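You operate a simulated robot arm through the tools that you are given. There is no shell and no other tool. Be economical: measure what you need, move in short steps, check, and stop when the job is done.

You run a simulated robot arm. Do the job below in one go: nothing can be reset, and whatever is moved stays where it is left.

TASK
Pull up the nuts at P5 and P6, then dab each with paint.
Fine: up to the mark with the red wrench; wrench and marker are laid on the bench; leave the other ports as they are.

Only the result counts: the job must be done as asked and must still hold three seconds after the hand-in. Knocking over, shifting, dropping, spilling or breaking anything else fails it.

THE ROBOT
A 7-joint arm with a two-finger parallel gripper, fixed in place. Base frame: the origin is at the foot of the arm, x ahead of it, y to its left, z up; the work surface is at about z = 780. Units: mm, degrees, N and s.
With the tool pointing down near the work surface it reaches from about 300 to 700 mm from the base axis. Its first joint turns from -66.0 to 66.0 degrees. Payload 1.57 kg.
Tool frame: the origin (TCP) lies between the finger pads and is the grasp point; the fingertips stand 30 mm ahead of it; z points along the fingers, y is the line along which they close. The gripper opens to 110 mm. The fingers are 24 mm wide and 12 mm thick; the gripper's body (48 by 112 mm) begins 78 mm behind the TCP.
Orientation is that of the tool frame in the base frame, as a unit quaternion [w, x, y, z]. With the fingers straight down and closing along the base's y, the tool's x points along the base's -x, its y along +y and its z along -z.

THE INTERFACE
- The arm moves only by the tool send_rows. Its argument "increments" is a list that holds one entry, the list of rows, each a list of 7 numbers: the shift along the base's x, y, z in mm, then the turn, a rotation vector about the base's x, y, z in degrees, then the gripper command, from -1 (fully open) to 1 (shut), values between in proportion. In form: [[[x, y, z, rx, ry, rz, gripper], ...]]. A call has 1 to 20 rows; each row shifts and turns the commanded pose from where the row before left it. Each row takes 0.2 s and may step no farther than 50 mm and 8.6 degrees from the row before; otherwise, or with a gripper value out of range, the whole call is refused. A pose out of reach is approached as far as the arm can. The call stops where the force on the tool passes 40 N (or 10 N more than at its start, if that is more) or the arm is blocked; 0.2 s more then pass. The fingers move at their own pace (about 108 mm/s each) and stop on an object; they squeeze with about 35 N. The grip force told is the motor's: it shows also when the fingers shut on nothing. Time passes only in rows, and 0.2 s behind the last, so rows that do not move let the fingers close. The reply holds the time, the measured pose of the TCP, the force on the tool along the base axes, the opening and the grip force, in the units named above and with some noise.
- Cameras (640 x 400 px; columns grow to the right, rows downward): "scene" is fixed at [159.2, -407.7, 1375.4]; the picture's right is [0.73, -0.68, 0.00], its down [-0.56, -0.60, -0.57] and it looks along [0.39, 0.42, -0.82] (base axes); focal length 292 px, centre (320, 200). "wrist" rides on the gripper at [70, 16, -141] in the tool frame; the picture's right is [-0.23, 0.97, 0.00], its down [-0.86, -0.20, -0.48] and it looks along [-0.47, -0.11, 0.88] (tool axes); focal length 222 px, centre (320, 200). There is no depth. A picture from a camera that has moved, and an enlarged one, comes with that camera's place and axes in the base frame and with its lens.
- snapshot(camera): a new picture of that camera. It takes no simulated time.
- close_up(camera, box): a new picture of the part [left, top, right, bottom] of that camera's present view, enlarged. It takes no simulated time.
- close_job(): hands the job in; it is judged then, once.

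Go step by step. Nothing tells you positions but the pictures and the camera data: compare them with the known pose of the tool, close in by small moves and look again before you grip or let go. The budget is 120 turns and 68 pictures, counting those below and the enlarged ones. Unless the task says otherwise, let go and move clear before handing in, and close with one line.

The tools are called after "Call:" as name(argument=value, ...) on one line, values as JSON. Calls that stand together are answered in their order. send_rows: Moves the arm, as the interface text tells. Its arguments: {"type":"object","properties":{"increments":{"type":"array","items":{"type":"array","items":{"type":"array","items":{"type":"number"}}}}},"required":["increments"]} The other tools are called the same way: snapshot (camera) takes a picture; close_up (camera, box) takes an enlarged picture of a part of a camera's view; close_job () hands the job in.

At the start:

```text
t: 0.0
tool_pos: [425.7, -19.2, 1014.7]
tcp_rot: [0.0, 0.0, 1.0, 0.0]
ft_force: [-1.1, 0.5, -1.1]
gripper_width: 110.0
gripper_force: 0.1
```

scene: 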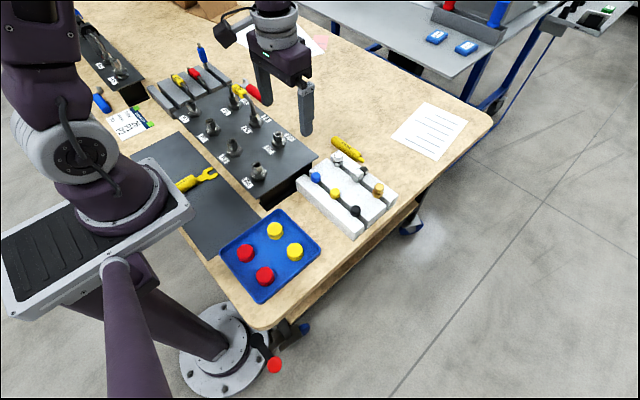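
wrist: 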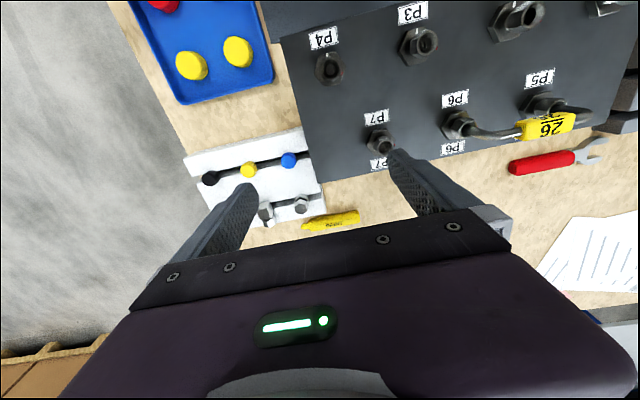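

I see a bench with a port block (P1–P7), a rack of tools, a red wrench near P5/P6, and a yellow marker. I'll look closer at each.

Call:
close_up(camera="scene", box=[140, 40, 320, 200])

Call:
close_up(camera="wrist", box=[420, 40, 640, 200])

Call:
close_up(camera="wrist", box=[170, 100, 420, 250])

Call:
close_up(camera="scene", box=[60, 20, 220, 140])

```text
2.50 times, centred on (230, 120) of scene
camera zoom: at [159.2, -407.7, 1375.4], right [0.73, -0.68, 0.0], down [-0.56, -0.6, -0.57], along [0.39, 0.42, -0.82], focal length 731 px, centre (545, 400)
```

zoom: 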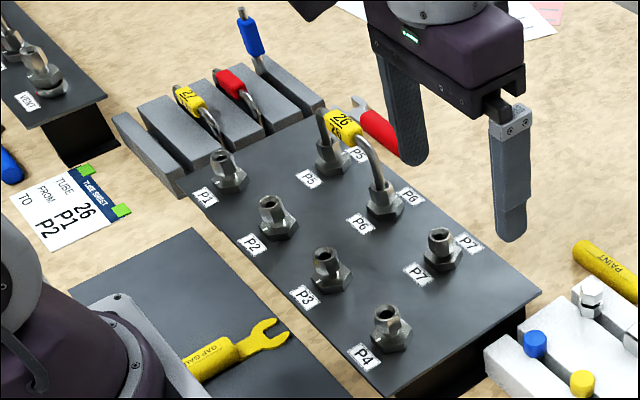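

```text
2.50 times, centred on (530, 120) of wrist
camera zoom: at [356.0, -3.8, 1156.8], right [0.23, 0.97, 0.0], down [0.86, -0.2, 0.48], along [0.47, -0.11, -0.88], focal length 555 px, centre (-205, 400)
```

zoom: 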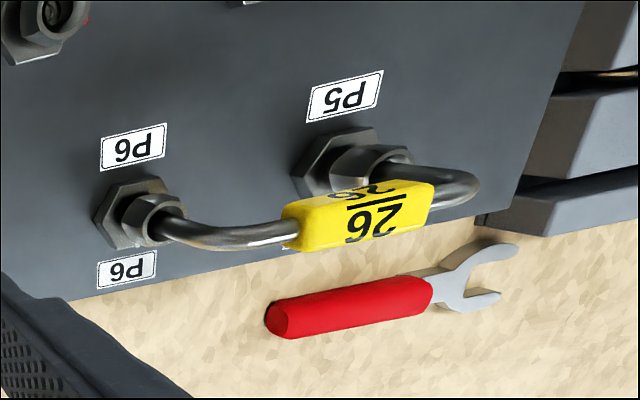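

```text
2.56 times, centred on (295, 175) of wrist
camera zoom: at [356.0, -3.8, 1156.8], right [0.23, 0.97, 0.0], down [0.86, -0.2, 0.48], along [0.47, -0.11, -0.88], focal length 569 px, centre (384, 264)
```

zoom: 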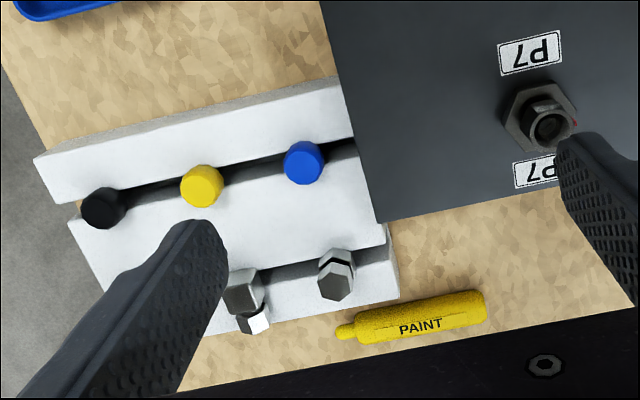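

```text
3.33 times, centred on (140, 80) of scene
camera zoom: at [159.2, -407.7, 1375.4], right [0.73, -0.68, 0.0], down [-0.56, -0.6, -0.57], along [0.39, 0.42, -0.82], focal length 975 px, centre (920, 600)
```

zoom: 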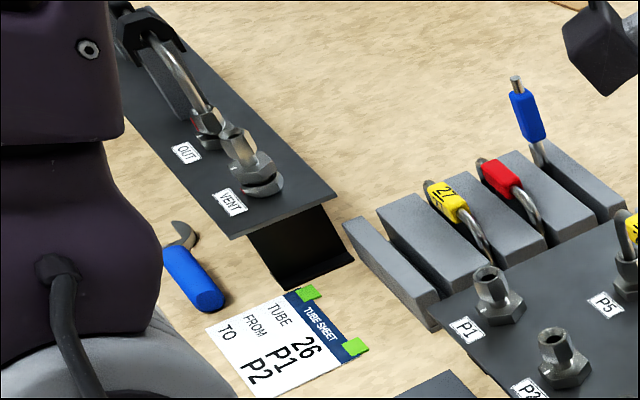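

P5 and P6 are joined by tube 26 at about (443, 245) and (443, 145), z about 870. The red wrench lies along y at x≈568, with its jaw toward +y. I'll move the wrist camera over the nuts to find the marks.

Call:
send_rows(increments=[[[-8, 38, -5, 0, 0, 0, -1], [-8, 38, -5, 0, 0, 0, -1], [-8, 38, -5, 0, 0, 0, -1], [-8, 38, -5, 0, 0, 0, -1], [-8, 38, -5, 0, 0, 0, -1], [-7, 39, -5, 0, 0, 0, -1]]])

Call:
snapshot(camera="wrist")

```text
t: 1.4
tool_pos: [380.8, 211.5, 987.4]
tcp_rot: [0.0, 0.0, 1.0, 0.0]
ft_force: [0.1, 0.8, -0.9]
gripper_width: 110.0
gripper_force: 0.0
```

```text
61 pictures are left
camera wrist: at [310.5, 227.7, 1128.9], right [0.23, 0.97, 0.0], down [0.85, -0.2, 0.48], along [0.47, -0.11, -0.88], focal length 222 px, centre (320, 200)
```

wrist: 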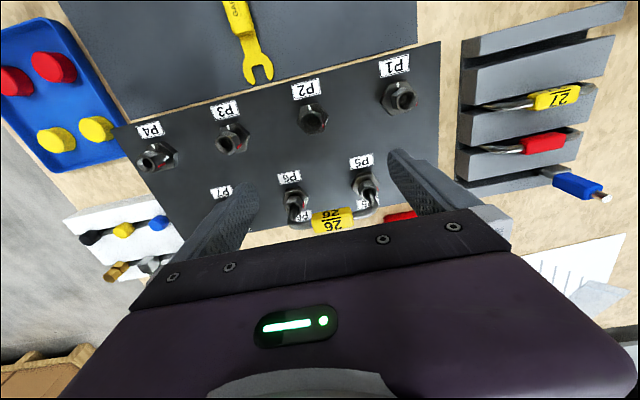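

Call:
close_up(camera="wrist", box=[260, 150, 400, 240])

Call:
close_up(camera="scene", box=[210, 70, 310, 140])

```text
4.44 times, centred on (330, 195) of wrist
camera zoom: at [310.5, 227.7, 1128.9], right [0.23, 0.97, 0.0], down [0.85, -0.2, 0.48], along [0.47, -0.11, -0.88], focal length 987 px, centre (276, 222)
```

zoom: 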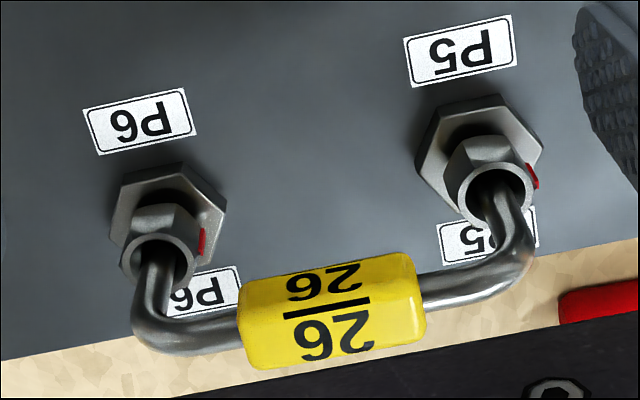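

```text
5.71 times, centred on (260, 105) of scene
camera zoom: at [159.2, -407.7, 1375.4], right [0.73, -0.68, 0.0], down [-0.56, -0.6, -0.57], along [0.39, 0.42, -0.82], focal length 1671 px, centre (663, 743)
```

zoom: 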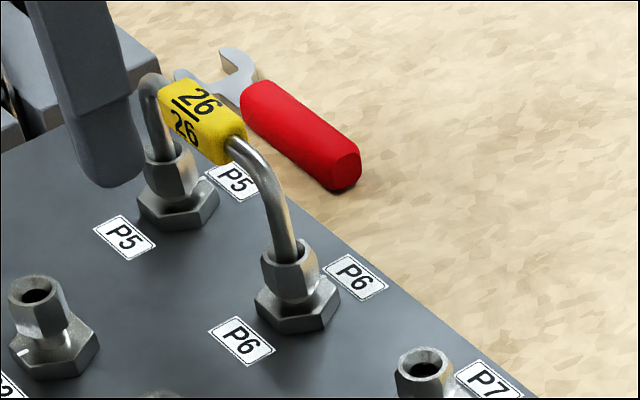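

The nuts have red marks on their sides and the bodies seem to carry white marks. I'll turn the tool -90° to look from the +y side, which is also the yaw I want for gripping the wrench.

Call:
send_rows(increments=[[[7, 6, 0, 0, 0, -8.1818, -1], [7, 6, 0, 0, 0, -8.1818, -1], [7, 6, 0, 0, 0, -8.1818, -1], [7, 6, 0, 0, 0, -8.1818, -1], [7, 6, 0, 0, 0, -8.1818, -1], [7, 6, 0, 0, 0, -8.1818, -1], [7, 6, 0, 0, 0, -8.1818, -1], [7, 6, 0, 0, 0, -8.1818, -1], [7, 6, 0, 0, 0, -8.1818, -1], [7, 6, 0, 0, 0, -8.1818, -1], [7, 6, 0, 0, 0, -8.1818, -1]]])

Call:
snapshot(camera="wrist")

```text
t: 3.8
tool_pos: [457.7, 274.8, 987.0]
tcp_rot: [0.001, 0.708, 0.706, 0.0]
ft_force: [0.0, -0.8, -0.1]
gripper_width: 110.0
gripper_force: 0.0
```

```text
58 pictures are left
camera wrist: at [472.9, 344.4, 1127.2], right [0.97, -0.23, 0.0], down [-0.2, -0.85, 0.48], along [-0.11, -0.47, -0.88], focal length 222 px, centre (320, 200)
```

wrist: 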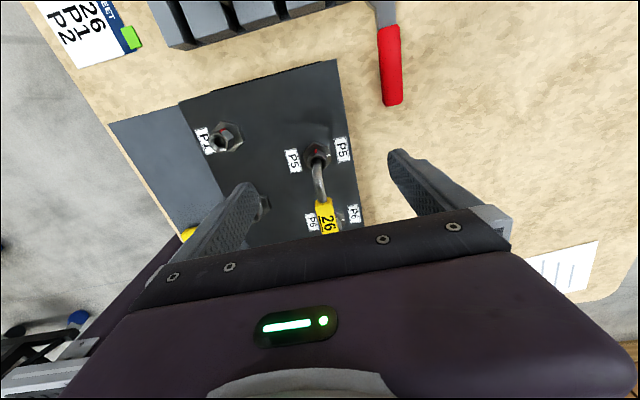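

Call:
close_up(camera="wrist", box=[260, 110, 400, 240])

Call:
close_up(camera="wrist", box=[340, 0, 440, 120])

```text
3.08 times, centred on (330, 175) of wrist
camera zoom: at [472.9, 344.4, 1127.2], right [0.97, -0.23, 0.0], down [-0.2, -0.85, 0.48], along [-0.11, -0.47, -0.88], focal length 684 px, centre (289, 277)
```

zoom: 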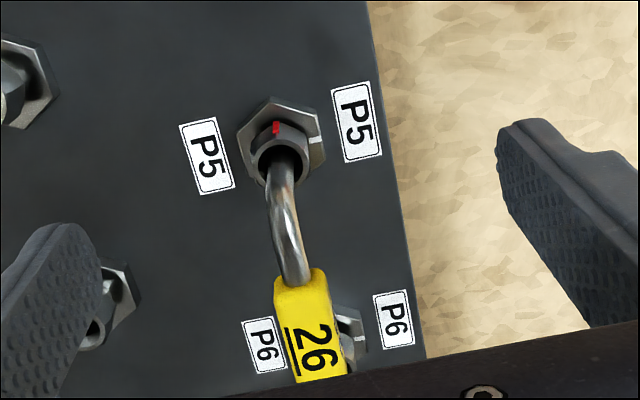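

```text
3.33 times, centred on (390, 60) of wrist
camera zoom: at [472.9, 344.4, 1127.2], right [0.97, -0.23, 0.0], down [-0.2, -0.85, 0.48], along [-0.11, -0.47, -0.88], focal length 740 px, centre (87, 667)
```

zoom: 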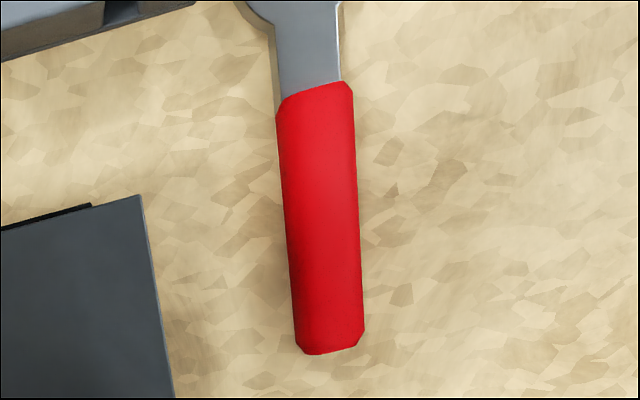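

P5's red mark is on the nut at +y and the white mark is on the body at +x, so the nut needs about a quarter turn clockwise. Nut tops are near (449, 259) and (451, 159) at z≈878, and the plate is at z≈844. Next I go above the wrench handle at about (565, 335).

Call:
send_rows(increments=[[[27, 15, -20, 0, 0, -1.2, -0.27], [27, 15, -20, 0, 0, 0, -0.27], [27, 15, -20, 0, 0, 0, -0.27], [27, 15, -20, 0, 0, 0, -0.27], [0, 0, -37, 0, 0, 0, -0.27]]])

Call:
snapshot(camera="wrist")

```text
t: 5.0
tool_pos: [564.4, 337.7, 867.6]
tcp_rot: [0.0, 0.714, 0.7, 0.001]
ft_force: [0.1, -0.7, -0.7]
gripper_width: 69.8
gripper_force: 0.0
```

```text
55 pictures are left
camera wrist: at [582.0, 405.9, 1009.1], right [0.97, -0.25, 0.0], down [-0.22, -0.85, 0.48], along [-0.12, -0.46, -0.88], focal length 222 px, centre (320, 200)
```

wrist: 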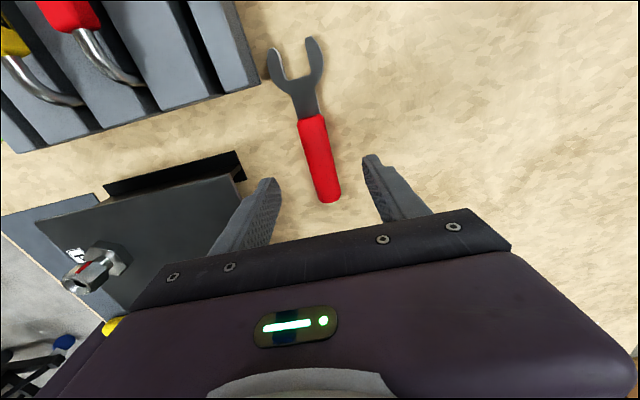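

The wrench lies between the fingers. I'll zoom in to measure its jaw.

Call:
close_up(camera="wrist", box=[240, 20, 370, 210])

```text
2.11 times, centred on (305, 115) of wrist
camera zoom: at [582.0, 405.9, 1009.1], right [0.97, -0.25, 0.0], down [-0.22, -0.85, 0.48], along [-0.12, -0.46, -0.88], focal length 468 px, centre (352, 379)
```

zoom: 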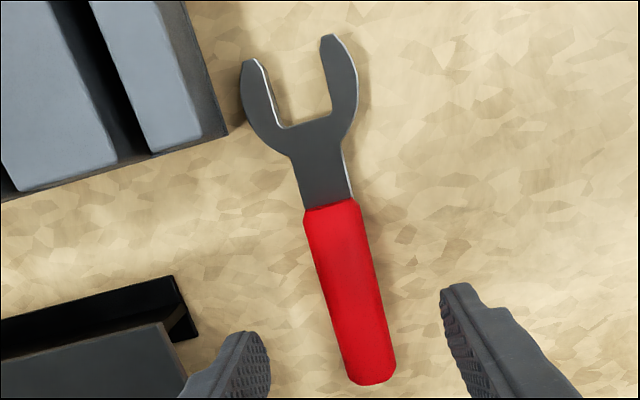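

The wrench axis runs from (561, 285) to (564, 436), with the jaw bottom at y≈412 and an opening of about 21 mm. I'll descend and grip the handle.

Call:
send_rows(increments=[[[-2, -4, -20, 0, 0, 0, -0.27], [0, 0, -20, 0, 0, 0, -0.27], [0, 0, -12, 0, 0, 0, -0.27], [0, 0, 0, 0, 0, 0, 1], [0, 0, 0, 0, 0, 0, 1], [0, 0, 0, 0, 0, 0, 1]]])

Call:
snapshot(camera="wrist")

```text
t: 6.4
tool_pos: [562.2, 332.5, 813.9]
tcp_rot: [0.0, 0.714, 0.7, 0.0]
ft_force: [0.9, 0.2, 0.3]
gripper_width: 25.5
gripper_force: 35.0
```

```text
53 pictures are left
camera wrist: at [579.2, 401.5, 956.6], right [0.97, -0.25, 0.0], down [-0.22, -0.85, 0.48], along [-0.12, -0.46, -0.88], focal length 222 px, centre (320, 200)
```

wrist: 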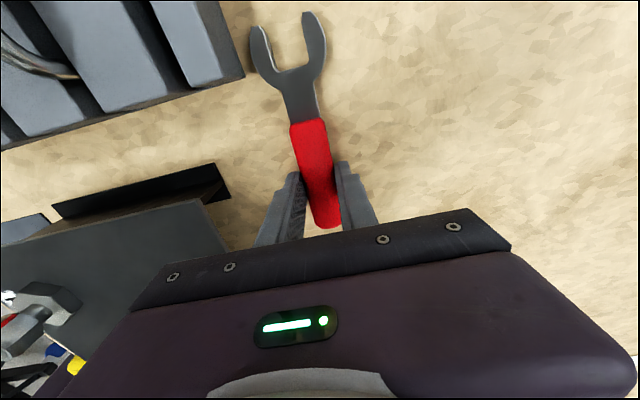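

The wrench is gripped firmly (25.5 mm). I'll lift it, swing it to point -x on the +x side of P5, and look.

Call:
send_rows(increments=[[[0, 0, 20, 0, 0, 0, 1], [0, 0, 40, 0, 0, 0, 1], [0, 0, 40, 0, 0, 0, 1], [0, 0, 40, 0, 0, 0, 1], [3.5, -6.7, 0, 0, 0, 8.29, 1], [3.5, -6.7, 0, 0, 0, 8.29, 1], [3.5, -6.7, 0, 0, 0, 8.29, 1], [3.5, -6.7, 0, 0, 0, 8.29, 1], [3.5, -6.7, 0, 0, 0, 8.29, 1], [3.5, -6.7, 0, 0, 0, 8.29, 1], [3.5, -6.7, 0, 0, 0, 8.29, 1], [3.5, -6.7, 0, 0, 0, 8.29, 1], [3.5, -6.7, 0, 0, 0, 8.29, 1], [3.5, -6.7, 0, 0, 0, 8.29, 1], [3.5, -6.7, 0, 0, 0, 8.29, 1]]])

Call:
snapshot(camera="wrist")

Call:
close_up(camera="scene", box=[220, 50, 360, 150])

```text
t: 9.6
tool_pos: [600.5, 259.4, 955.9]
tcp_rot: [-0.001, -0.001, 1.0, 0.0]
ft_force: [-0.2, -0.2, -1.6]
gripper_width: 25.4
gripper_force: 35.2
```

```text
52 pictures are left
camera wrist: at [531.1, 274.2, 1097.1], right [0.22, 0.97, 0.0], down [0.86, -0.2, 0.48], along [0.47, -0.11, -0.88], focal length 222 px, centre (320, 200)
```

wrist: 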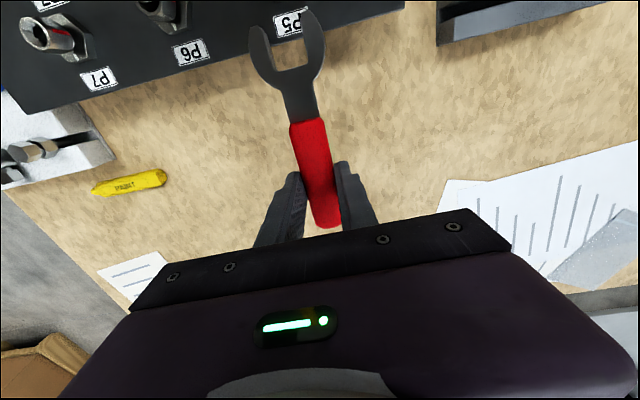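

```text
4.00 times, centred on (290, 100) of scene
camera zoom: at [159.3, -407.7, 1375.4], right [0.73, -0.68, 0.0], down [-0.56, -0.6, -0.57], along [0.39, 0.42, -0.82], focal length 1170 px, centre (440, 600)
```

zoom: 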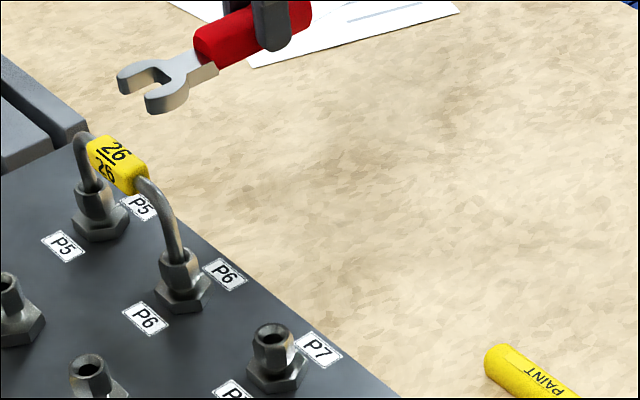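

I'll rise and move so that both nuts can be seen past the wrench.

Call:
send_rows(increments=[[[-10, -10, 20, 0, 0, 0, 1], [-20, -20, 20, 0, 0, 0, 1], [-20, -20, 14, 0, 0, 0, 1], [-20, 0, 0, 0, 0, 0, 1]]])

Call:
close_up(camera="wrist", box=[220, 0, 400, 120])

```text
t: 10.6
tool_pos: [532.8, 208.7, 1012.0]
tcp_rot: [0.0, 0.0, 1.0, 0.0]
ft_force: [0.0, 0.5, -1.2]
gripper_width: 25.1
gripper_force: 35.0
```

```text
3.33 times, centred on (310, 60) of wrist
camera zoom: at [461.7, 223.5, 1153.0], right [0.23, 0.97, 0.0], down [0.85, -0.2, 0.48], along [0.47, -0.11, -0.88], focal length 740 px, centre (353, 667)
```

zoom: 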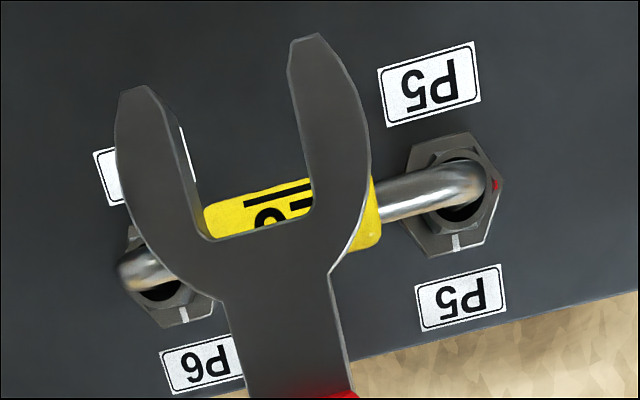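

Call:
close_up(camera="wrist", box=[325, 30, 375, 80])

Call:
close_up(camera="wrist", box=[240, 55, 290, 105])

```text
8.00 times, centred on (350, 55) of wrist
camera zoom: at [461.7, 223.5, 1153.0], right [0.23, 0.97, 0.0], down [0.85, -0.2, 0.48], along [0.47, -0.11, -0.88], focal length 1777 px, centre (80, 1360)
```

zoom: 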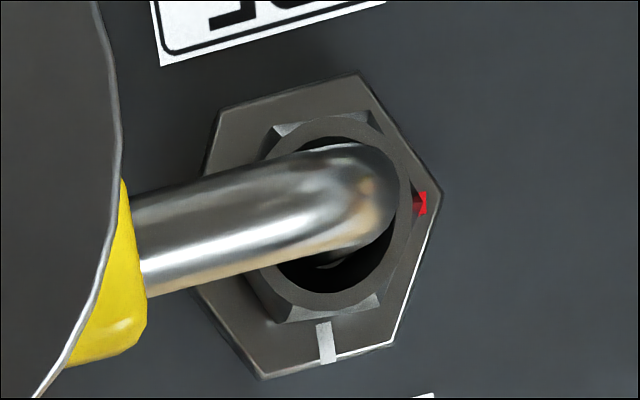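

```text
8.00 times, centred on (265, 80) of wrist
camera zoom: at [461.7, 223.5, 1153.0], right [0.23, 0.97, 0.0], down [0.85, -0.2, 0.48], along [0.47, -0.11, -0.88], focal length 1777 px, centre (760, 1160)
```

zoom: 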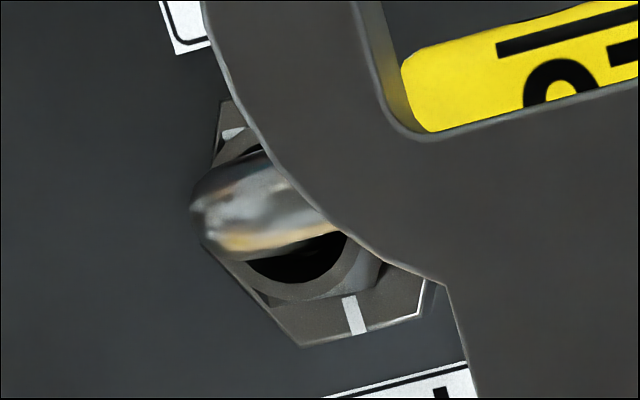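

White marks face +x on both bodies, and P5's red mark is on a nut corner at azimuth ≈86°, so the flats suit a handle azimuth of ≈25°. I'll go to pre-engagement for P5 at wrench height ≈866.

Call:
send_rows(increments=[[[8.75, 26.55, 0, 0, 0, 6.25, 1], [8.75, 26.55, -20, 0, 0, 6.25, 1], [8.75, 26.55, -30, 0, 0, 6.25, 1], [8.75, 26.55, -30, 0, 0, 6.25, 1], [0, 0, -24, 0, 0, 0, 1], [0, 0, -20, 0, 0, 0, 1]]])

Call:
snapshot(camera="wrist")

Call:
close_up(camera="scene", box=[210, 50, 330, 140])

```text
t: 12.0
tool_pos: [564.4, 315.6, 886.2]
tcp_rot: [0.0, -0.217, 0.976, 0.0]
ft_force: [-0.2, -0.3, -1.3]
gripper_width: 25.1
gripper_force: 35.2
```

```text
47 pictures are left
camera wrist: at [494.4, 299.8, 1028.2], right [-0.21, 0.98, 0.0], down [0.86, 0.18, 0.48], along [0.47, 0.1, -0.88], focal length 222 px, centre (320, 200)
```

wrist: 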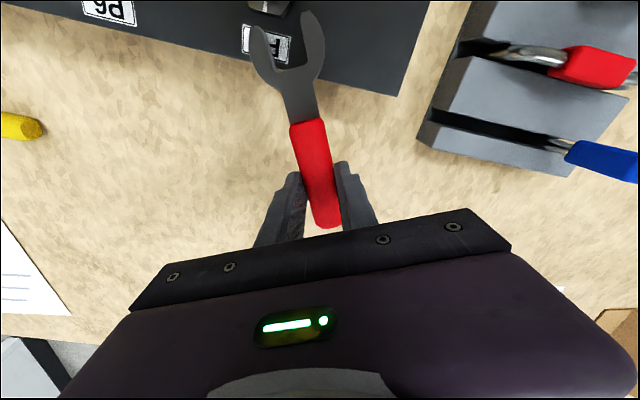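

```text
4.44 times, centred on (270, 95) of scene
camera zoom: at [159.3, -407.7, 1375.4], right [0.73, -0.68, 0.0], down [-0.56, -0.6, -0.57], along [0.39, 0.42, -0.82], focal length 1300 px, centre (542, 667)
```

zoom: 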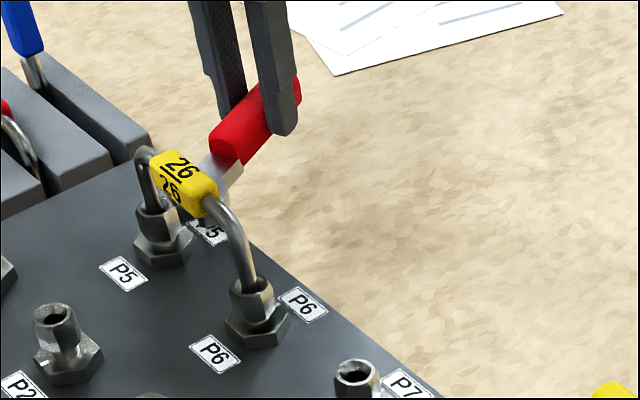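

I'll trim laterally, approach to just short of the nut, and look at the alignment.

Call:
send_rows(increments=[[[-5.8, -4.2, 0, 0, 0, 0, 1], [0, 0, 0, 0, 0, 0, 1], [0, 0, 0, 0, 0, 0, 1]]])

Call:
close_up(camera="wrist", box=[220, 0, 360, 90])

Call:
close_up(camera="scene", box=[230, 75, 280, 115])

```text
t: 12.8
tool_pos: [559.9, 310.7, 886.8]
tcp_rot: [0.0, -0.218, 0.976, 0.0]
ft_force: [0.2, 0.2, -1.7]
gripper_width: 24.8
gripper_force: 34.7
```

```text
4.44 times, centred on (290, 45) of wrist
camera zoom: at [489.2, 295.4, 1028.6], right [-0.21, 0.98, 0.0], down [0.86, 0.18, 0.48], along [0.47, 0.1, -0.88], focal length 987 px, centre (453, 889)
```

zoom: 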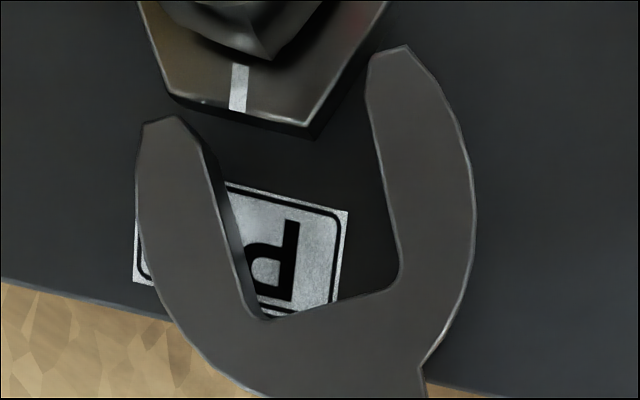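

```text
10.00 times, centred on (255, 95) of scene
camera zoom: at [159.3, -407.7, 1375.4], right [0.73, -0.68, 0.0], down [-0.56, -0.6, -0.57], along [0.39, 0.42, -0.82], focal length 2924 px, centre (970, 1250)
```

zoom: 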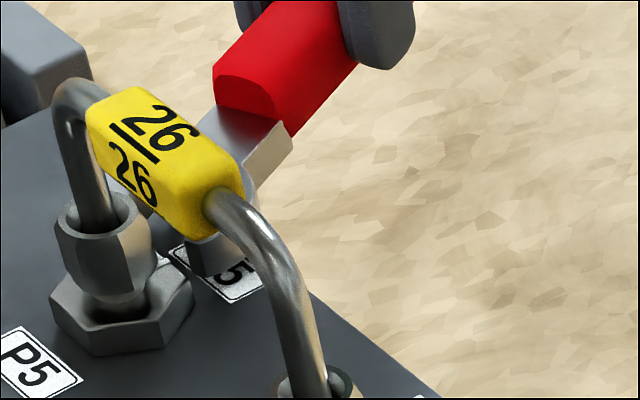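

Alignment looks good. I raise 2.5 mm and slide the jaw onto P5's nut.

Call:
send_rows(increments=[[[0, 0, 2.5, 0, 0, 0, 1], [-6.3, -3, 0, 0, 0, 0, 1], [-6.3, -3, 0, 0, 0, 0, 1], [-6.3, -3, 0, 0, 0, 0, 1], [-4.5, -2, 0, 0, 0, 0, 1], [0, 0, 0, 0, 0, 0, 1]]])

Call:
close_up(camera="wrist", box=[220, 0, 360, 90])

Call:
close_up(camera="scene", box=[230, 75, 280, 115])

```text
t: 14.2
tool_pos: [536.8, 299.4, 890.7]
tcp_rot: [0.001, -0.218, 0.976, 0.0]
ft_force: [2.8, 6.2, 10.0]
gripper_width: 25.3
gripper_force: 35.7
```

```text
4.44 times, centred on (290, 45) of wrist
camera zoom: at [465.9, 284.2, 1031.4], right [-0.21, 0.98, 0.0], down [0.86, 0.18, 0.48], along [0.47, 0.1, -0.88], focal length 987 px, centre (453, 889)
```

zoom: 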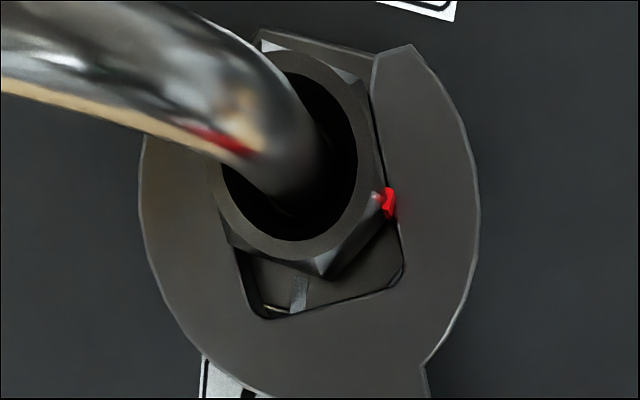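

```text
10.00 times, centred on (255, 95) of scene
camera zoom: at [159.2, -407.7, 1375.4], right [0.73, -0.68, 0.0], down [-0.56, -0.6, -0.57], along [0.39, 0.42, -0.82], focal length 2924 px, centre (970, 1250)
```

zoom: 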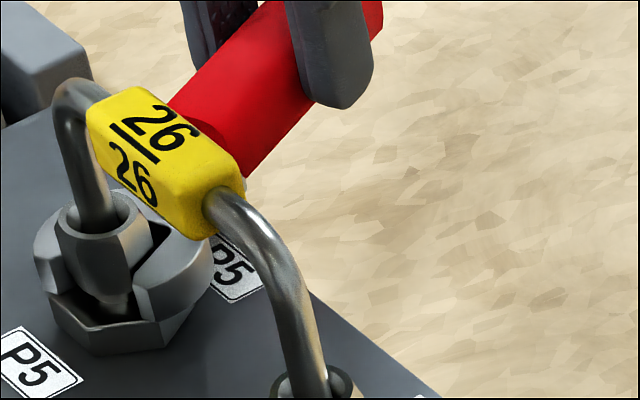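

The jaw is around the P5 nut, but the tool shows +10 N upward, so the wrench is probably touching the body top. I'll raise slightly, seat it fully and make a small 15° clockwise turn.

Call:
send_rows(increments=[[[0, 0, 2, 0, 0, 0, 1], [-1.8, -0.8, 0, 0, 0, 0, 1], [3.03, -7.55, 0, 0, 0, -5, 1], [2.37, -7.79, 0, 0, 0, -5, 1], [1.68, -7.96, 0, 0, 0, -5, 1], [0, 0, 0, 0, 0, 0, 1]]])

Call:
close_up(camera="wrist", box=[220, 0, 360, 90])

```text
t: 15.6
tool_pos: [540.8, 275.1, 890.6]
tcp_rot: [-0.001, -0.087, 0.996, 0.0]
ft_force: [-2.5, 6.9, -10.5]
gripper_width: 25.1
gripper_force: 35.1
```

```text
4.44 times, centred on (290, 45) of wrist
camera zoom: at [469.5, 278.8, 1032.4], right [0.06, 1.0, 0.0], down [0.88, -0.05, 0.48], along [0.48, -0.03, -0.88], focal length 987 px, centre (453, 889)
```

zoom: 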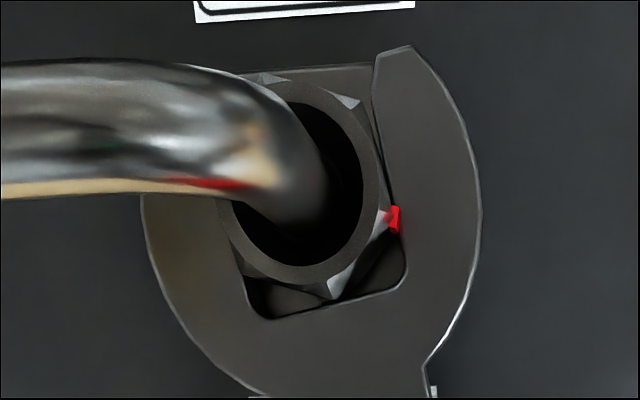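

The nut turns with the wrench (red mark now ≈74°). I continue the stroke by 40°.

Call:
send_rows(increments=[[[0.97, -7.97, -1, 0, 0, -5, 1], [0.27, -8.02, 0, 0, 0, -5, 1], [-0.44, -8.02, 0, 0, 0, -5, 1], [-1.13, -7.94, 0, 0, 0, -5, 1], [-1.82, -7.82, 0, 0, 0, -5, 1], [-2.49, -7.63, 0, 0, 0, -5, 1], [-3.15, -7.38, 0, 0, 0, -5, 1], [-3.78, -7.08, 0, 0, 0, -5, 1], [0, 0, 0, 0, 0, 0, 1]]])

Call:
close_up(camera="wrist", box=[220, 0, 360, 90])

```text
t: 17.6
tool_pos: [529.2, 212.0, 891.7]
tcp_rot: [0.0, 0.26, 0.966, 0.001]
ft_force: [-0.6, 9.9, 2.2]
gripper_width: 25.0
gripper_force: 34.9
```

```text
4.44 times, centred on (290, 45) of wrist
camera zoom: at [477.2, 261.7, 1031.5], right [0.68, 0.73, 0.0], down [0.64, -0.6, 0.48], along [0.35, -0.33, -0.88], focal length 987 px, centre (453, 889)
```

zoom: 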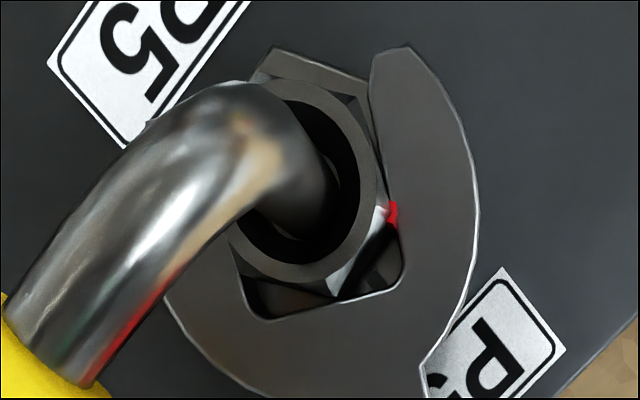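

The nut has moved about 50° and the red mark is now ≈36°. I back off, swing +60°, reseat and look.

Call:
send_rows(increments=[[[8.7, -5, 0, 0, 0, 0, 1], [8.7, -5, 0, 0, 0, 0, 1], [12.9, -7.5, 0, 0, 0, 0, 1], [6.5, 16.1, 0, 0, 0, 7.5, 1], [6.5, 16.1, 0, 0, 0, 7.5, 1], [6.5, 16.1, 0, 0, 0, 7.5, 1], [6.5, 16.1, 0, 0, 0, 7.5, 1], [-6.3, 16.2, 0, 0, 0, 7.5, 1], [-6.3, 16.2, 0, 0, 0, 7.5, 1], [-6.3, 16.2, 0, 0, 0, 7.5, 1], [-6.3, 16.2, 0, 0, 0, 7.5, 1], [0, 0, 0, 0, 0, 0, 1]]])

Call:
close_up(camera="wrist", box=[220, 0, 360, 90])

```text
t: 20.2
tool_pos: [561.3, 324.4, 890.7]
tcp_rot: [0.0, -0.26, 0.966, 0.0]
ft_force: [-0.2, -0.3, -0.7]
gripper_width: 25.1
gripper_force: 35.1
```

```text
4.44 times, centred on (290, 45) of wrist
camera zoom: at [492.2, 302.6, 1031.8], right [-0.29, 0.96, 0.0], down [0.84, 0.26, 0.48], along [0.46, 0.14, -0.88], focal length 987 px, centre (453, 889)
```

zoom: 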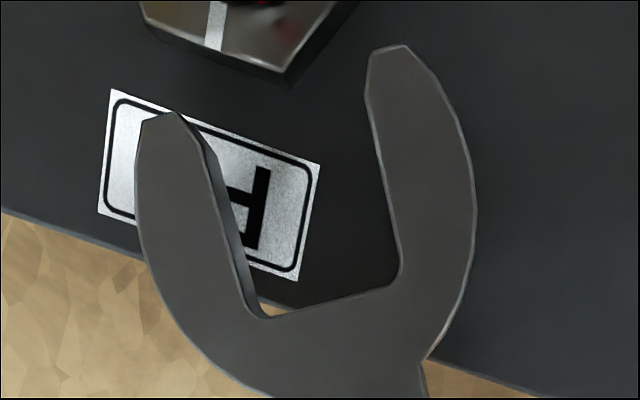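

Call:
send_rows(increments=[[[-6.1, -3.55, 0, 0, 0, 0, 1], [-6.1, -3.55, 0, 0, 0, 0, 1], [-6.1, -3.55, 0, 0, 0, 0, 1], [-6.1, -3.55, 0, 0, 0, 0, 1], [-5.5, -3.2, 0, 0, 0, 0, 1], [0, 0, 0, 0, 0, 0, 1]]])

Call:
close_up(camera="wrist", box=[220, 0, 360, 90])

```text
t: 21.6
tool_pos: [532.2, 308.9, 890.7]
tcp_rot: [0.003, -0.26, 0.966, 0.001]
ft_force: [16.8, 13.7, 3.7]
gripper_width: 25.1
gripper_force: 35.2
```

```text
4.44 times, centred on (290, 45) of wrist
camera zoom: at [463.8, 286.6, 1031.3], right [-0.29, 0.96, 0.0], down [0.84, 0.25, 0.48], along [0.46, 0.14, -0.88], focal length 987 px, centre (453, 889)
```

zoom: 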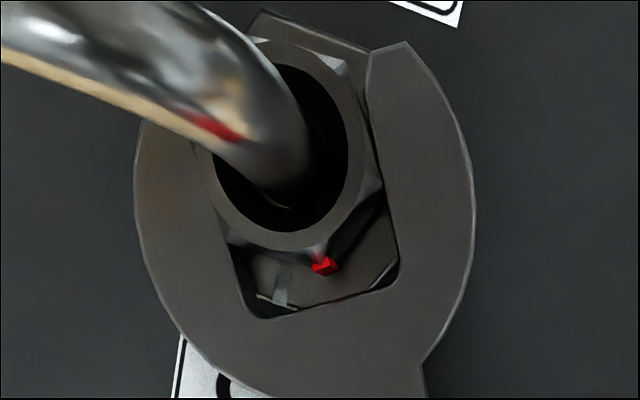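

Seated again; red is at about 34° and white at about -2°. I turn another 30°.

Call:
send_rows(increments=[[[0.9, 0.5, 0, 0, 0, 0, 1], [3.91, -7.3, 0, 0, 0, -5, 1], [3.27, -7.62, 0, 0, 0, -5, 1], [2.59, -7.87, 0, 0, 0, -5, 1], [1.89, -8.07, 0, 0, 0, -5, 1], [1.18, -8.2, 0, 0, 0, -5, 1], [0.46, -8.28, 0, 0, 0, -5, 1], [0, 0, 0, 0, 0, 0, 1]]])

Call:
close_up(camera="wrist", box=[260, 10, 310, 90])

```text
t: 23.4
tool_pos: [546.0, 260.4, 890.9]
tcp_rot: [0.001, -0.001, 1.0, 0.0]
ft_force: [20.0, 4.3, -6.2]
gripper_width: 25.1
gripper_force: 35.3
```

```text
5.00 times, centred on (285, 50) of wrist
camera zoom: at [475.6, 276.5, 1031.4], right [0.23, 0.97, 0.0], down [0.85, -0.2, 0.48], along [0.47, -0.11, -0.88], focal length 1111 px, centre (495, 950)
```

zoom: 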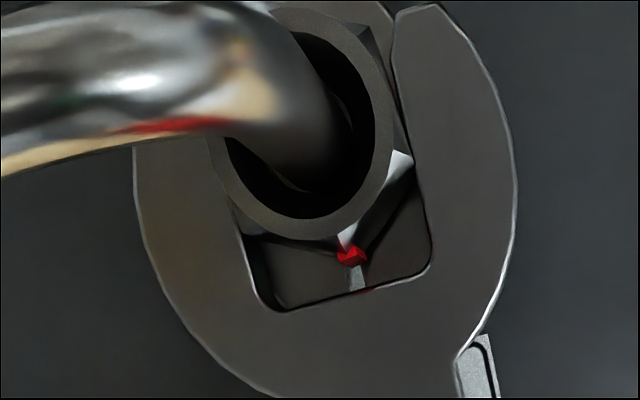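

Red is within a few degrees of white. I withdraw, rise, and view from above +x with the camera on the y=260 plane, so parallax is purely radial.

Call:
send_rows(increments=[[[10, 0, 0, 0, 0, 0, 1], [15, 0, 0, 0, 0, 0, 1], [15, 0, 0, 0, 0, 0, 1], [0, 0, 40, 0, 0, 0, 1], [0, 0, 40, 0, 0, 0, 1], [0, 0, 40, 0, 0, 0, 1], [-6.5, 7.5, 0, 0, 0, 8.57, 1], [-6.5, 7.5, 0, 0, 0, 8.57, 1], [-6.5, 7.5, 0, 0, 0, 8.57, 1], [-6.5, 7.5, 0, 0, 0, 8.57, 1], [-6.5, 7.5, 0, 0, 0, 8.57, 1], [-6.5, 7.5, 0, 0, 0, 8.57, 1], [-6.5, 7.5, 0, 0, 0, 8.57, 1], [0, 0, 0, 0, 0, 0, 1]]])

Call:
snapshot(camera="wrist")

```text
t: 26.4
tool_pos: [540.2, 312.0, 1008.0]
tcp_rot: [0.0, -0.502, 0.865, 0.0]
ft_force: [0.2, -0.5, -1.8]
gripper_width: 25.0
gripper_force: 34.7
```

```text
36 pictures are left
camera wrist: at [491.3, 259.4, 1150.6], right [-0.73, 0.68, 0.0], down [0.6, 0.64, 0.48], along [0.33, 0.35, -0.88], focal length 222 px, centre (320, 200)
```

wrist: 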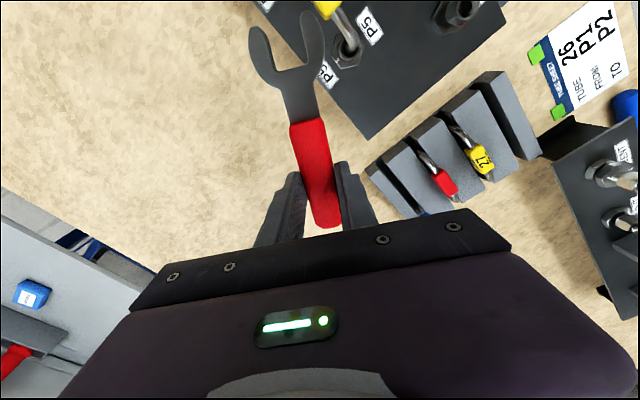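

Call:
close_up(camera="wrist", box=[322, 25, 372, 75])

```text
8.00 times, centred on (347, 50) of wrist
camera zoom: at [491.3, 259.4, 1150.6], right [-0.73, 0.68, 0.0], down [0.6, 0.64, 0.48], along [0.33, 0.35, -0.88], focal length 1777 px, centre (104, 1400)
```

zoom: 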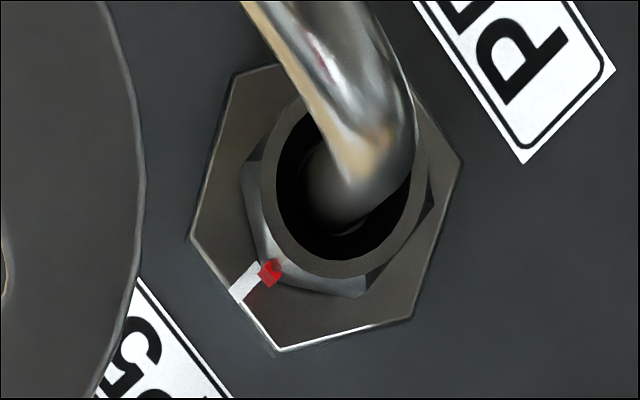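

Red sits about 6° short of the white line. I go back, re-engage at yaw 4°, and turn to yaw -6°.

Call:
send_rows(increments=[[[6.5, -6.15, 0, 0, 0, -8, 1], [6.5, -6.15, 0, 0, 0, -8, 1], [6.5, -6.15, 0, 0, 0, -8, 1], [6.5, -6.15, 0, 0, 0, -8, 1], [6.5, -6.15, 0, 0, 0, -8, 1], [6.5, -6.15, 0, 0, 0, -8, 1], [6.5, -6.15, 0, 0, 0, -8, 1], [0, 0, -40, 0, 0, 0, 1], [0, 0, -40, 0, 0, 0, 1], [0, 0, -40, 0, 0, 0, 1], [-8, -0.54, 0, 0, 0, 0, 1], [-8, -0.54, 0, 0, 0, 0, 1], [-8, -0.54, 0, 0, 0, 0, 1], [-8, -0.54, 0, 0, 0, 0, 1], [-6.4, -0.5, 0, 0, 0, 0, 1], [0, 0, 0, 0, 0, 0, 1]]])

Call:
close_up(camera="wrist", box=[260, 10, 310, 90])

```text
t: 29.8
tool_pos: [546.8, 266.8, 890.7]
tcp_rot: [0.001, -0.035, 0.999, 0.001]
ft_force: [4.2, 3.4, 8.8]
gripper_width: 25.2
gripper_force: 35.2
```

```text
5.00 times, centred on (285, 50) of wrist
camera zoom: at [476.1, 277.4, 1031.5], right [0.16, 0.99, 0.0], down [0.87, -0.14, 0.48], along [0.47, -0.07, -0.88], focal length 1111 px, centre (495, 950)
```

zoom: 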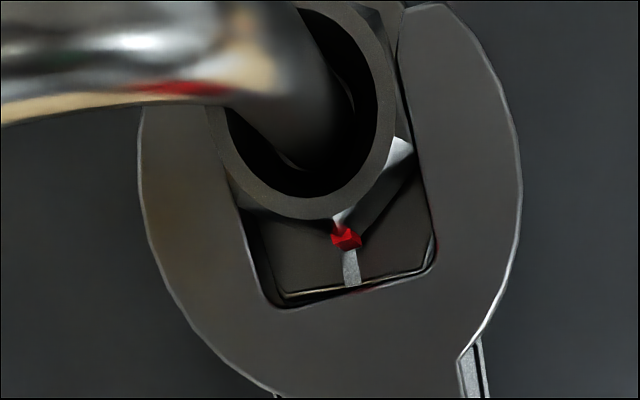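

Call:
send_rows(increments=[[[-1.5, -0.1, 0, 0, 0, 0, 1], [0.22, -8.41, 0, 0, 0, -5, 1], [-0.52, -8.41, 0, 0, 0, -5, 1], [0, 0, 0, 0, 0, 0, 1], [0, 0, 0, 0, 0, 0, 1]]])

Call:
close_up(camera="wrist", box=[260, 10, 310, 90])

```text
t: 31.0
tool_pos: [543.7, 250.1, 889.0]
tcp_rot: [0.002, 0.053, 0.999, 0.0]
ft_force: [7.3, 13.7, 10.6]
gripper_width: 25.2
gripper_force: 34.8
```

```text
5.00 times, centred on (285, 50) of wrist
camera zoom: at [477.1, 272.7, 1030.5], right [0.33, 0.94, 0.0], down [0.83, -0.29, 0.48], along [0.45, -0.16, -0.88], focal length 1111 px, centre (495, 950)
```

zoom: 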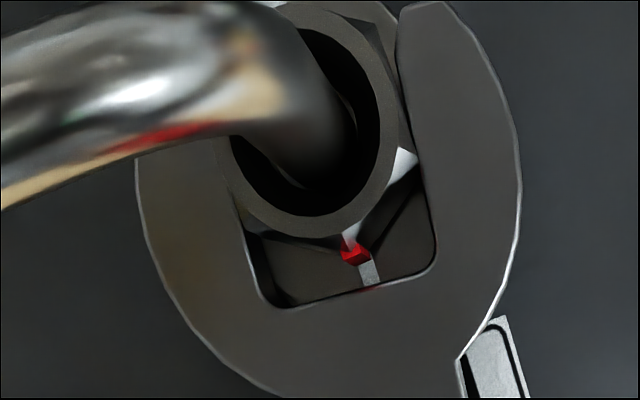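

Red and white look aligned. I withdraw and verify from the same vantage as before.

Call:
send_rows(increments=[[[10, -1, 0, 0, 0, 0, 1], [15, -1.5, 0, 0, 0, 0, 1], [15, -1.5, 0, 0, 0, 0, 1], [0, 0, 40, 0, 0, 0, 1], [0, 0, 40, 0, 0, 0, 1], [0, 0, 40, 0, 0, 0, 1], [-5.5, 8.25, 0, 0, 0, 8.25, 1], [-5.5, 8.25, 0, 0, 0, 8.25, 1], [-5.5, 8.25, 0, 0, 0, 8.25, 1], [-5.5, 8.25, 0, 0, 0, 8.25, 1], [-5.5, 8.25, 0, 0, 0, 8.25, 1], [-5.5, 8.25, 0, 0, 0, 8.25, 1], [-5.5, 8.25, 0, 0, 0, 8.25, 1], [-5.5, 8.25, 0, 0, 0, 8.25, 1], [0, 0, 0, 0, 0, 0, 1]]])

Call:
close_up(camera="wrist", box=[322, 25, 372, 75])

```text
t: 31.4
tool_pos: [546.9, 250.9, 887.0]
tcp_rot: [-0.013, 0.049, 0.999, -0.002]
ft_force: [-4.0, 1.3, 6.0]
gripper_width: 25.3
gripper_force: 35.4
stopped in row 2: the force on the tool passed its limit (the readings are from after the stop); the commanded pose is now the measured one
```

```text
8.00 times, centred on (347, 50) of wrist
camera zoom: at [481.9, 273.8, 1029.9], right [0.32, 0.95, -0.01], down [0.84, -0.28, 0.46], along [0.43, -0.16, -0.89], focal length 1777 px, centre (104, 1400)
```

zoom: 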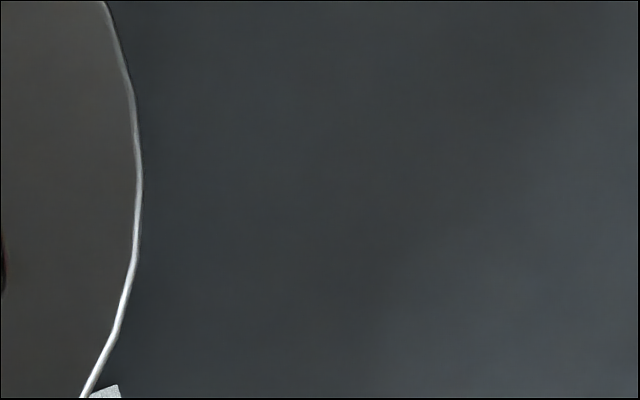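

The withdrawal stopped on force, so the wrench is catching. I'll look before moving again.

Call:
close_up(camera="wrist", box=[220, 0, 380, 110])

Call:
close_up(camera="scene", box=[230, 75, 280, 115])

```text
3.64 times, centred on (300, 55) of wrist
camera zoom: at [481.9, 273.8, 1029.9], right [0.32, 0.95, -0.01], down [0.84, -0.28, 0.46], along [0.43, -0.16, -0.89], focal length 808 px, centre (393, 727)
```

zoom: 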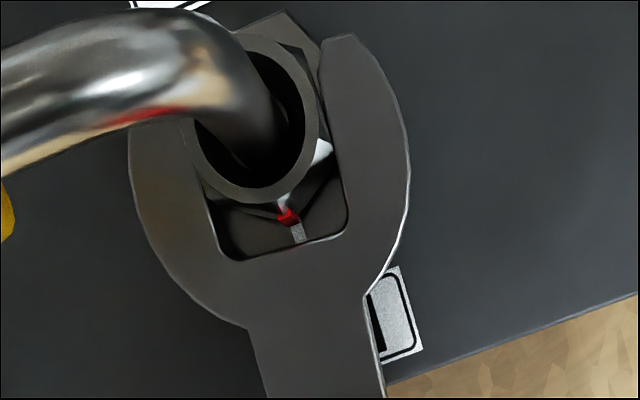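

```text
10.00 times, centred on (255, 95) of scene
camera zoom: at [159.0, -407.8, 1375.4], right [0.73, -0.68, 0.0], down [-0.56, -0.6, -0.57], along [0.39, 0.42, -0.82], focal length 2924 px, centre (970, 1250)
```

zoom: 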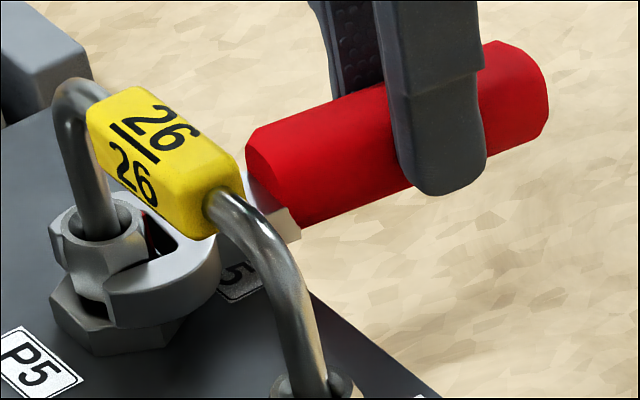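

The wrench is pinched by the turning load. I'll relax it by turning back 3° within its slack, undo the 1.5° tilt, and slide out in small steps.

Call:
send_rows(increments=[[[0.3, 2.5, 1, 0, -0.75, 1.5, 1], [0.2, 2.5, 1, 0, -0.75, 1.5, 1], [0, 0, 0, 0, 0, 0, 1], [5, -0.3, 0, 0, 0, 0, 1], [5, -0.3, 0, 0, 0, 0, 1], [5, -0.3, 0, 0, 0, 0, 1], [8, -0.4, 0, 0, 0, 0, 1], [15, -0.7, 0, 0, 0, 0, 1], [0, 0, 0, 0, 0, 0, 1]]])

```text
t: 33.5
tool_pos: [585.5, 255.1, 889.6]
tcp_rot: [0.002, 0.024, 1.0, -0.002]
ft_force: [0.1, -0.9, -2.6]
gripper_width: 25.2
gripper_force: 34.4
```

Call:
send_rows(increments=[[[0, 0, 40, 0, 0, 0, 1], [0, 0, 40, 0, 0, 0, 1], [0, 0, 40, 0, 0, 0, 1], [-5.7, 7.1, 0, 0, 0, 7.85, 1], [-5.7, 7.1, 0, 0, 0, 7.85, 1], [-5.7, 7.1, 0, 0, 0, 7.85, 1], [-5.7, 7.1, 0, 0, 0, 7.85, 1], [-5.7, 7.1, 0, 0, 0, 7.85, 1], [-5.7, 7.1, 0, 0, 0, 7.85, 1], [-5.7, 7.1, 0, 0, 0, 7.85, 1], [-5.7, 7.1, 0, 0, 0, 7.85, 1], [0, 0, 0, 0, 0, 0, 1]]])

Call:
close_up(camera="wrist", box=[310, 20, 380, 80])

```text
t: 36.0
tool_pos: [540.6, 308.7, 1009.7]
tcp_rot: [0.003, -0.501, 0.866, -0.001]
ft_force: [-0.1, 0.5, -0.9]
gripper_width: 25.1
gripper_force: 34.4
```

```text
6.67 times, centred on (345, 50) of wrist
camera zoom: at [490.7, 256.2, 1150.0], right [-0.73, 0.68, 0.0], down [0.6, 0.64, 0.48], along [0.33, 0.35, -0.88], focal length 1481 px, centre (153, 1200)
```

zoom: 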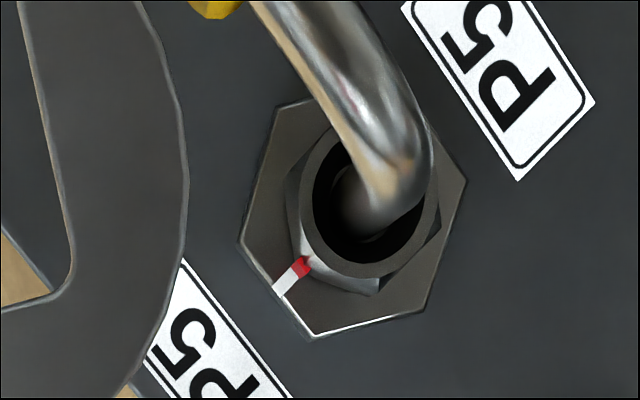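

P5 is aligned within about 2°. Now I take the same vantage for P6, 100 mm toward -y.

Call:
send_rows(increments=[[[0, -32, 0, 0, 0, 0, 1], [0, -32, 0, 0, 0, 0, 1], [0, -32, 0, 0, 0, 0, 1], [0, 0, 0, 0, 0, 0, 1]]])

Call:
close_up(camera="wrist", box=[310, 20, 380, 80])

```text
t: 37.0
tool_pos: [541.8, 215.7, 1009.5]
tcp_rot: [0.002, -0.5, 0.866, 0.0]
ft_force: [-0.7, 0.0, -1.1]
gripper_width: 25.4
gripper_force: 35.2
```

```text
6.67 times, centred on (345, 50) of wrist
camera zoom: at [491.2, 162.2, 1150.7], right [-0.73, 0.68, 0.0], down [0.6, 0.64, 0.48], along [0.33, 0.35, -0.88], focal length 1481 px, centre (153, 1200)
```

zoom: 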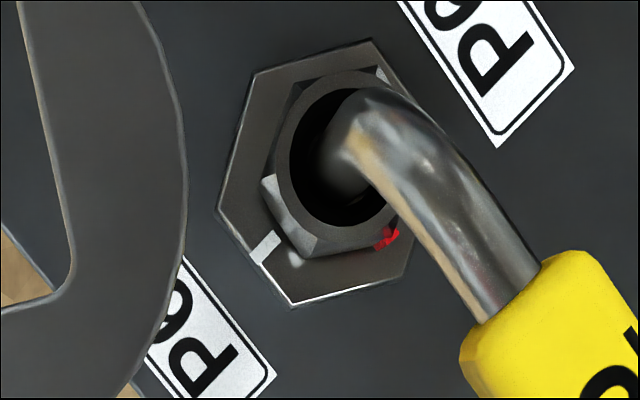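

P6's red mark is at about 94° and white at 0°, so it also needs roughly a quarter turn. I pre-approach P6 at yaw 32°.

Call:
send_rows(increments=[[[4.2, 3.1, 0, 0, 0, -7, 1], [4.2, 3.1, 0, 0, 0, -7, 1], [4.2, 3.1, 0, 0, 0, -7, 1], [4.2, 3.1, 0, 0, 0, -7, 1], [0, 0, -40, 0, 0, 0, 1], [0, 0, -40, 0, 0, 0, 1], [0, 0, -39, 0, 0, 0, 1], [0, 0, 0, 0, 0, 0, 1]]])

Call:
close_up(camera="wrist", box=[220, 0, 360, 90])

```text
t: 38.9
tool_pos: [556.7, 227.4, 891.3]
tcp_rot: [0.001, -0.276, 0.961, -0.002]
ft_force: [-0.7, -0.1, -1.5]
gripper_width: 25.1
gripper_force: 35.5
```

```text
4.44 times, centred on (290, 45) of wrist
camera zoom: at [489.3, 204.0, 1031.7], right [-0.32, 0.95, 0.0], down [0.83, 0.28, 0.48], along [0.46, 0.15, -0.88], focal length 987 px, centre (453, 889)
```

zoom: 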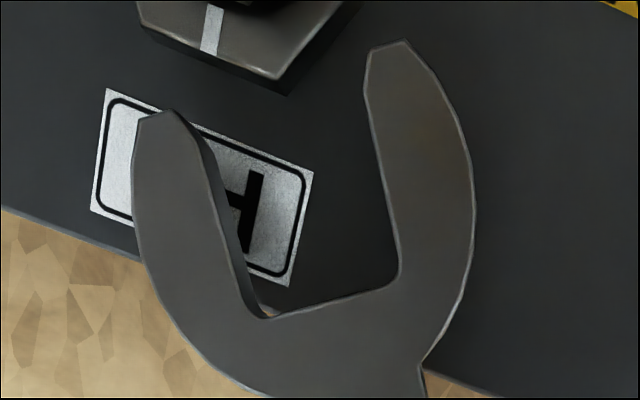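

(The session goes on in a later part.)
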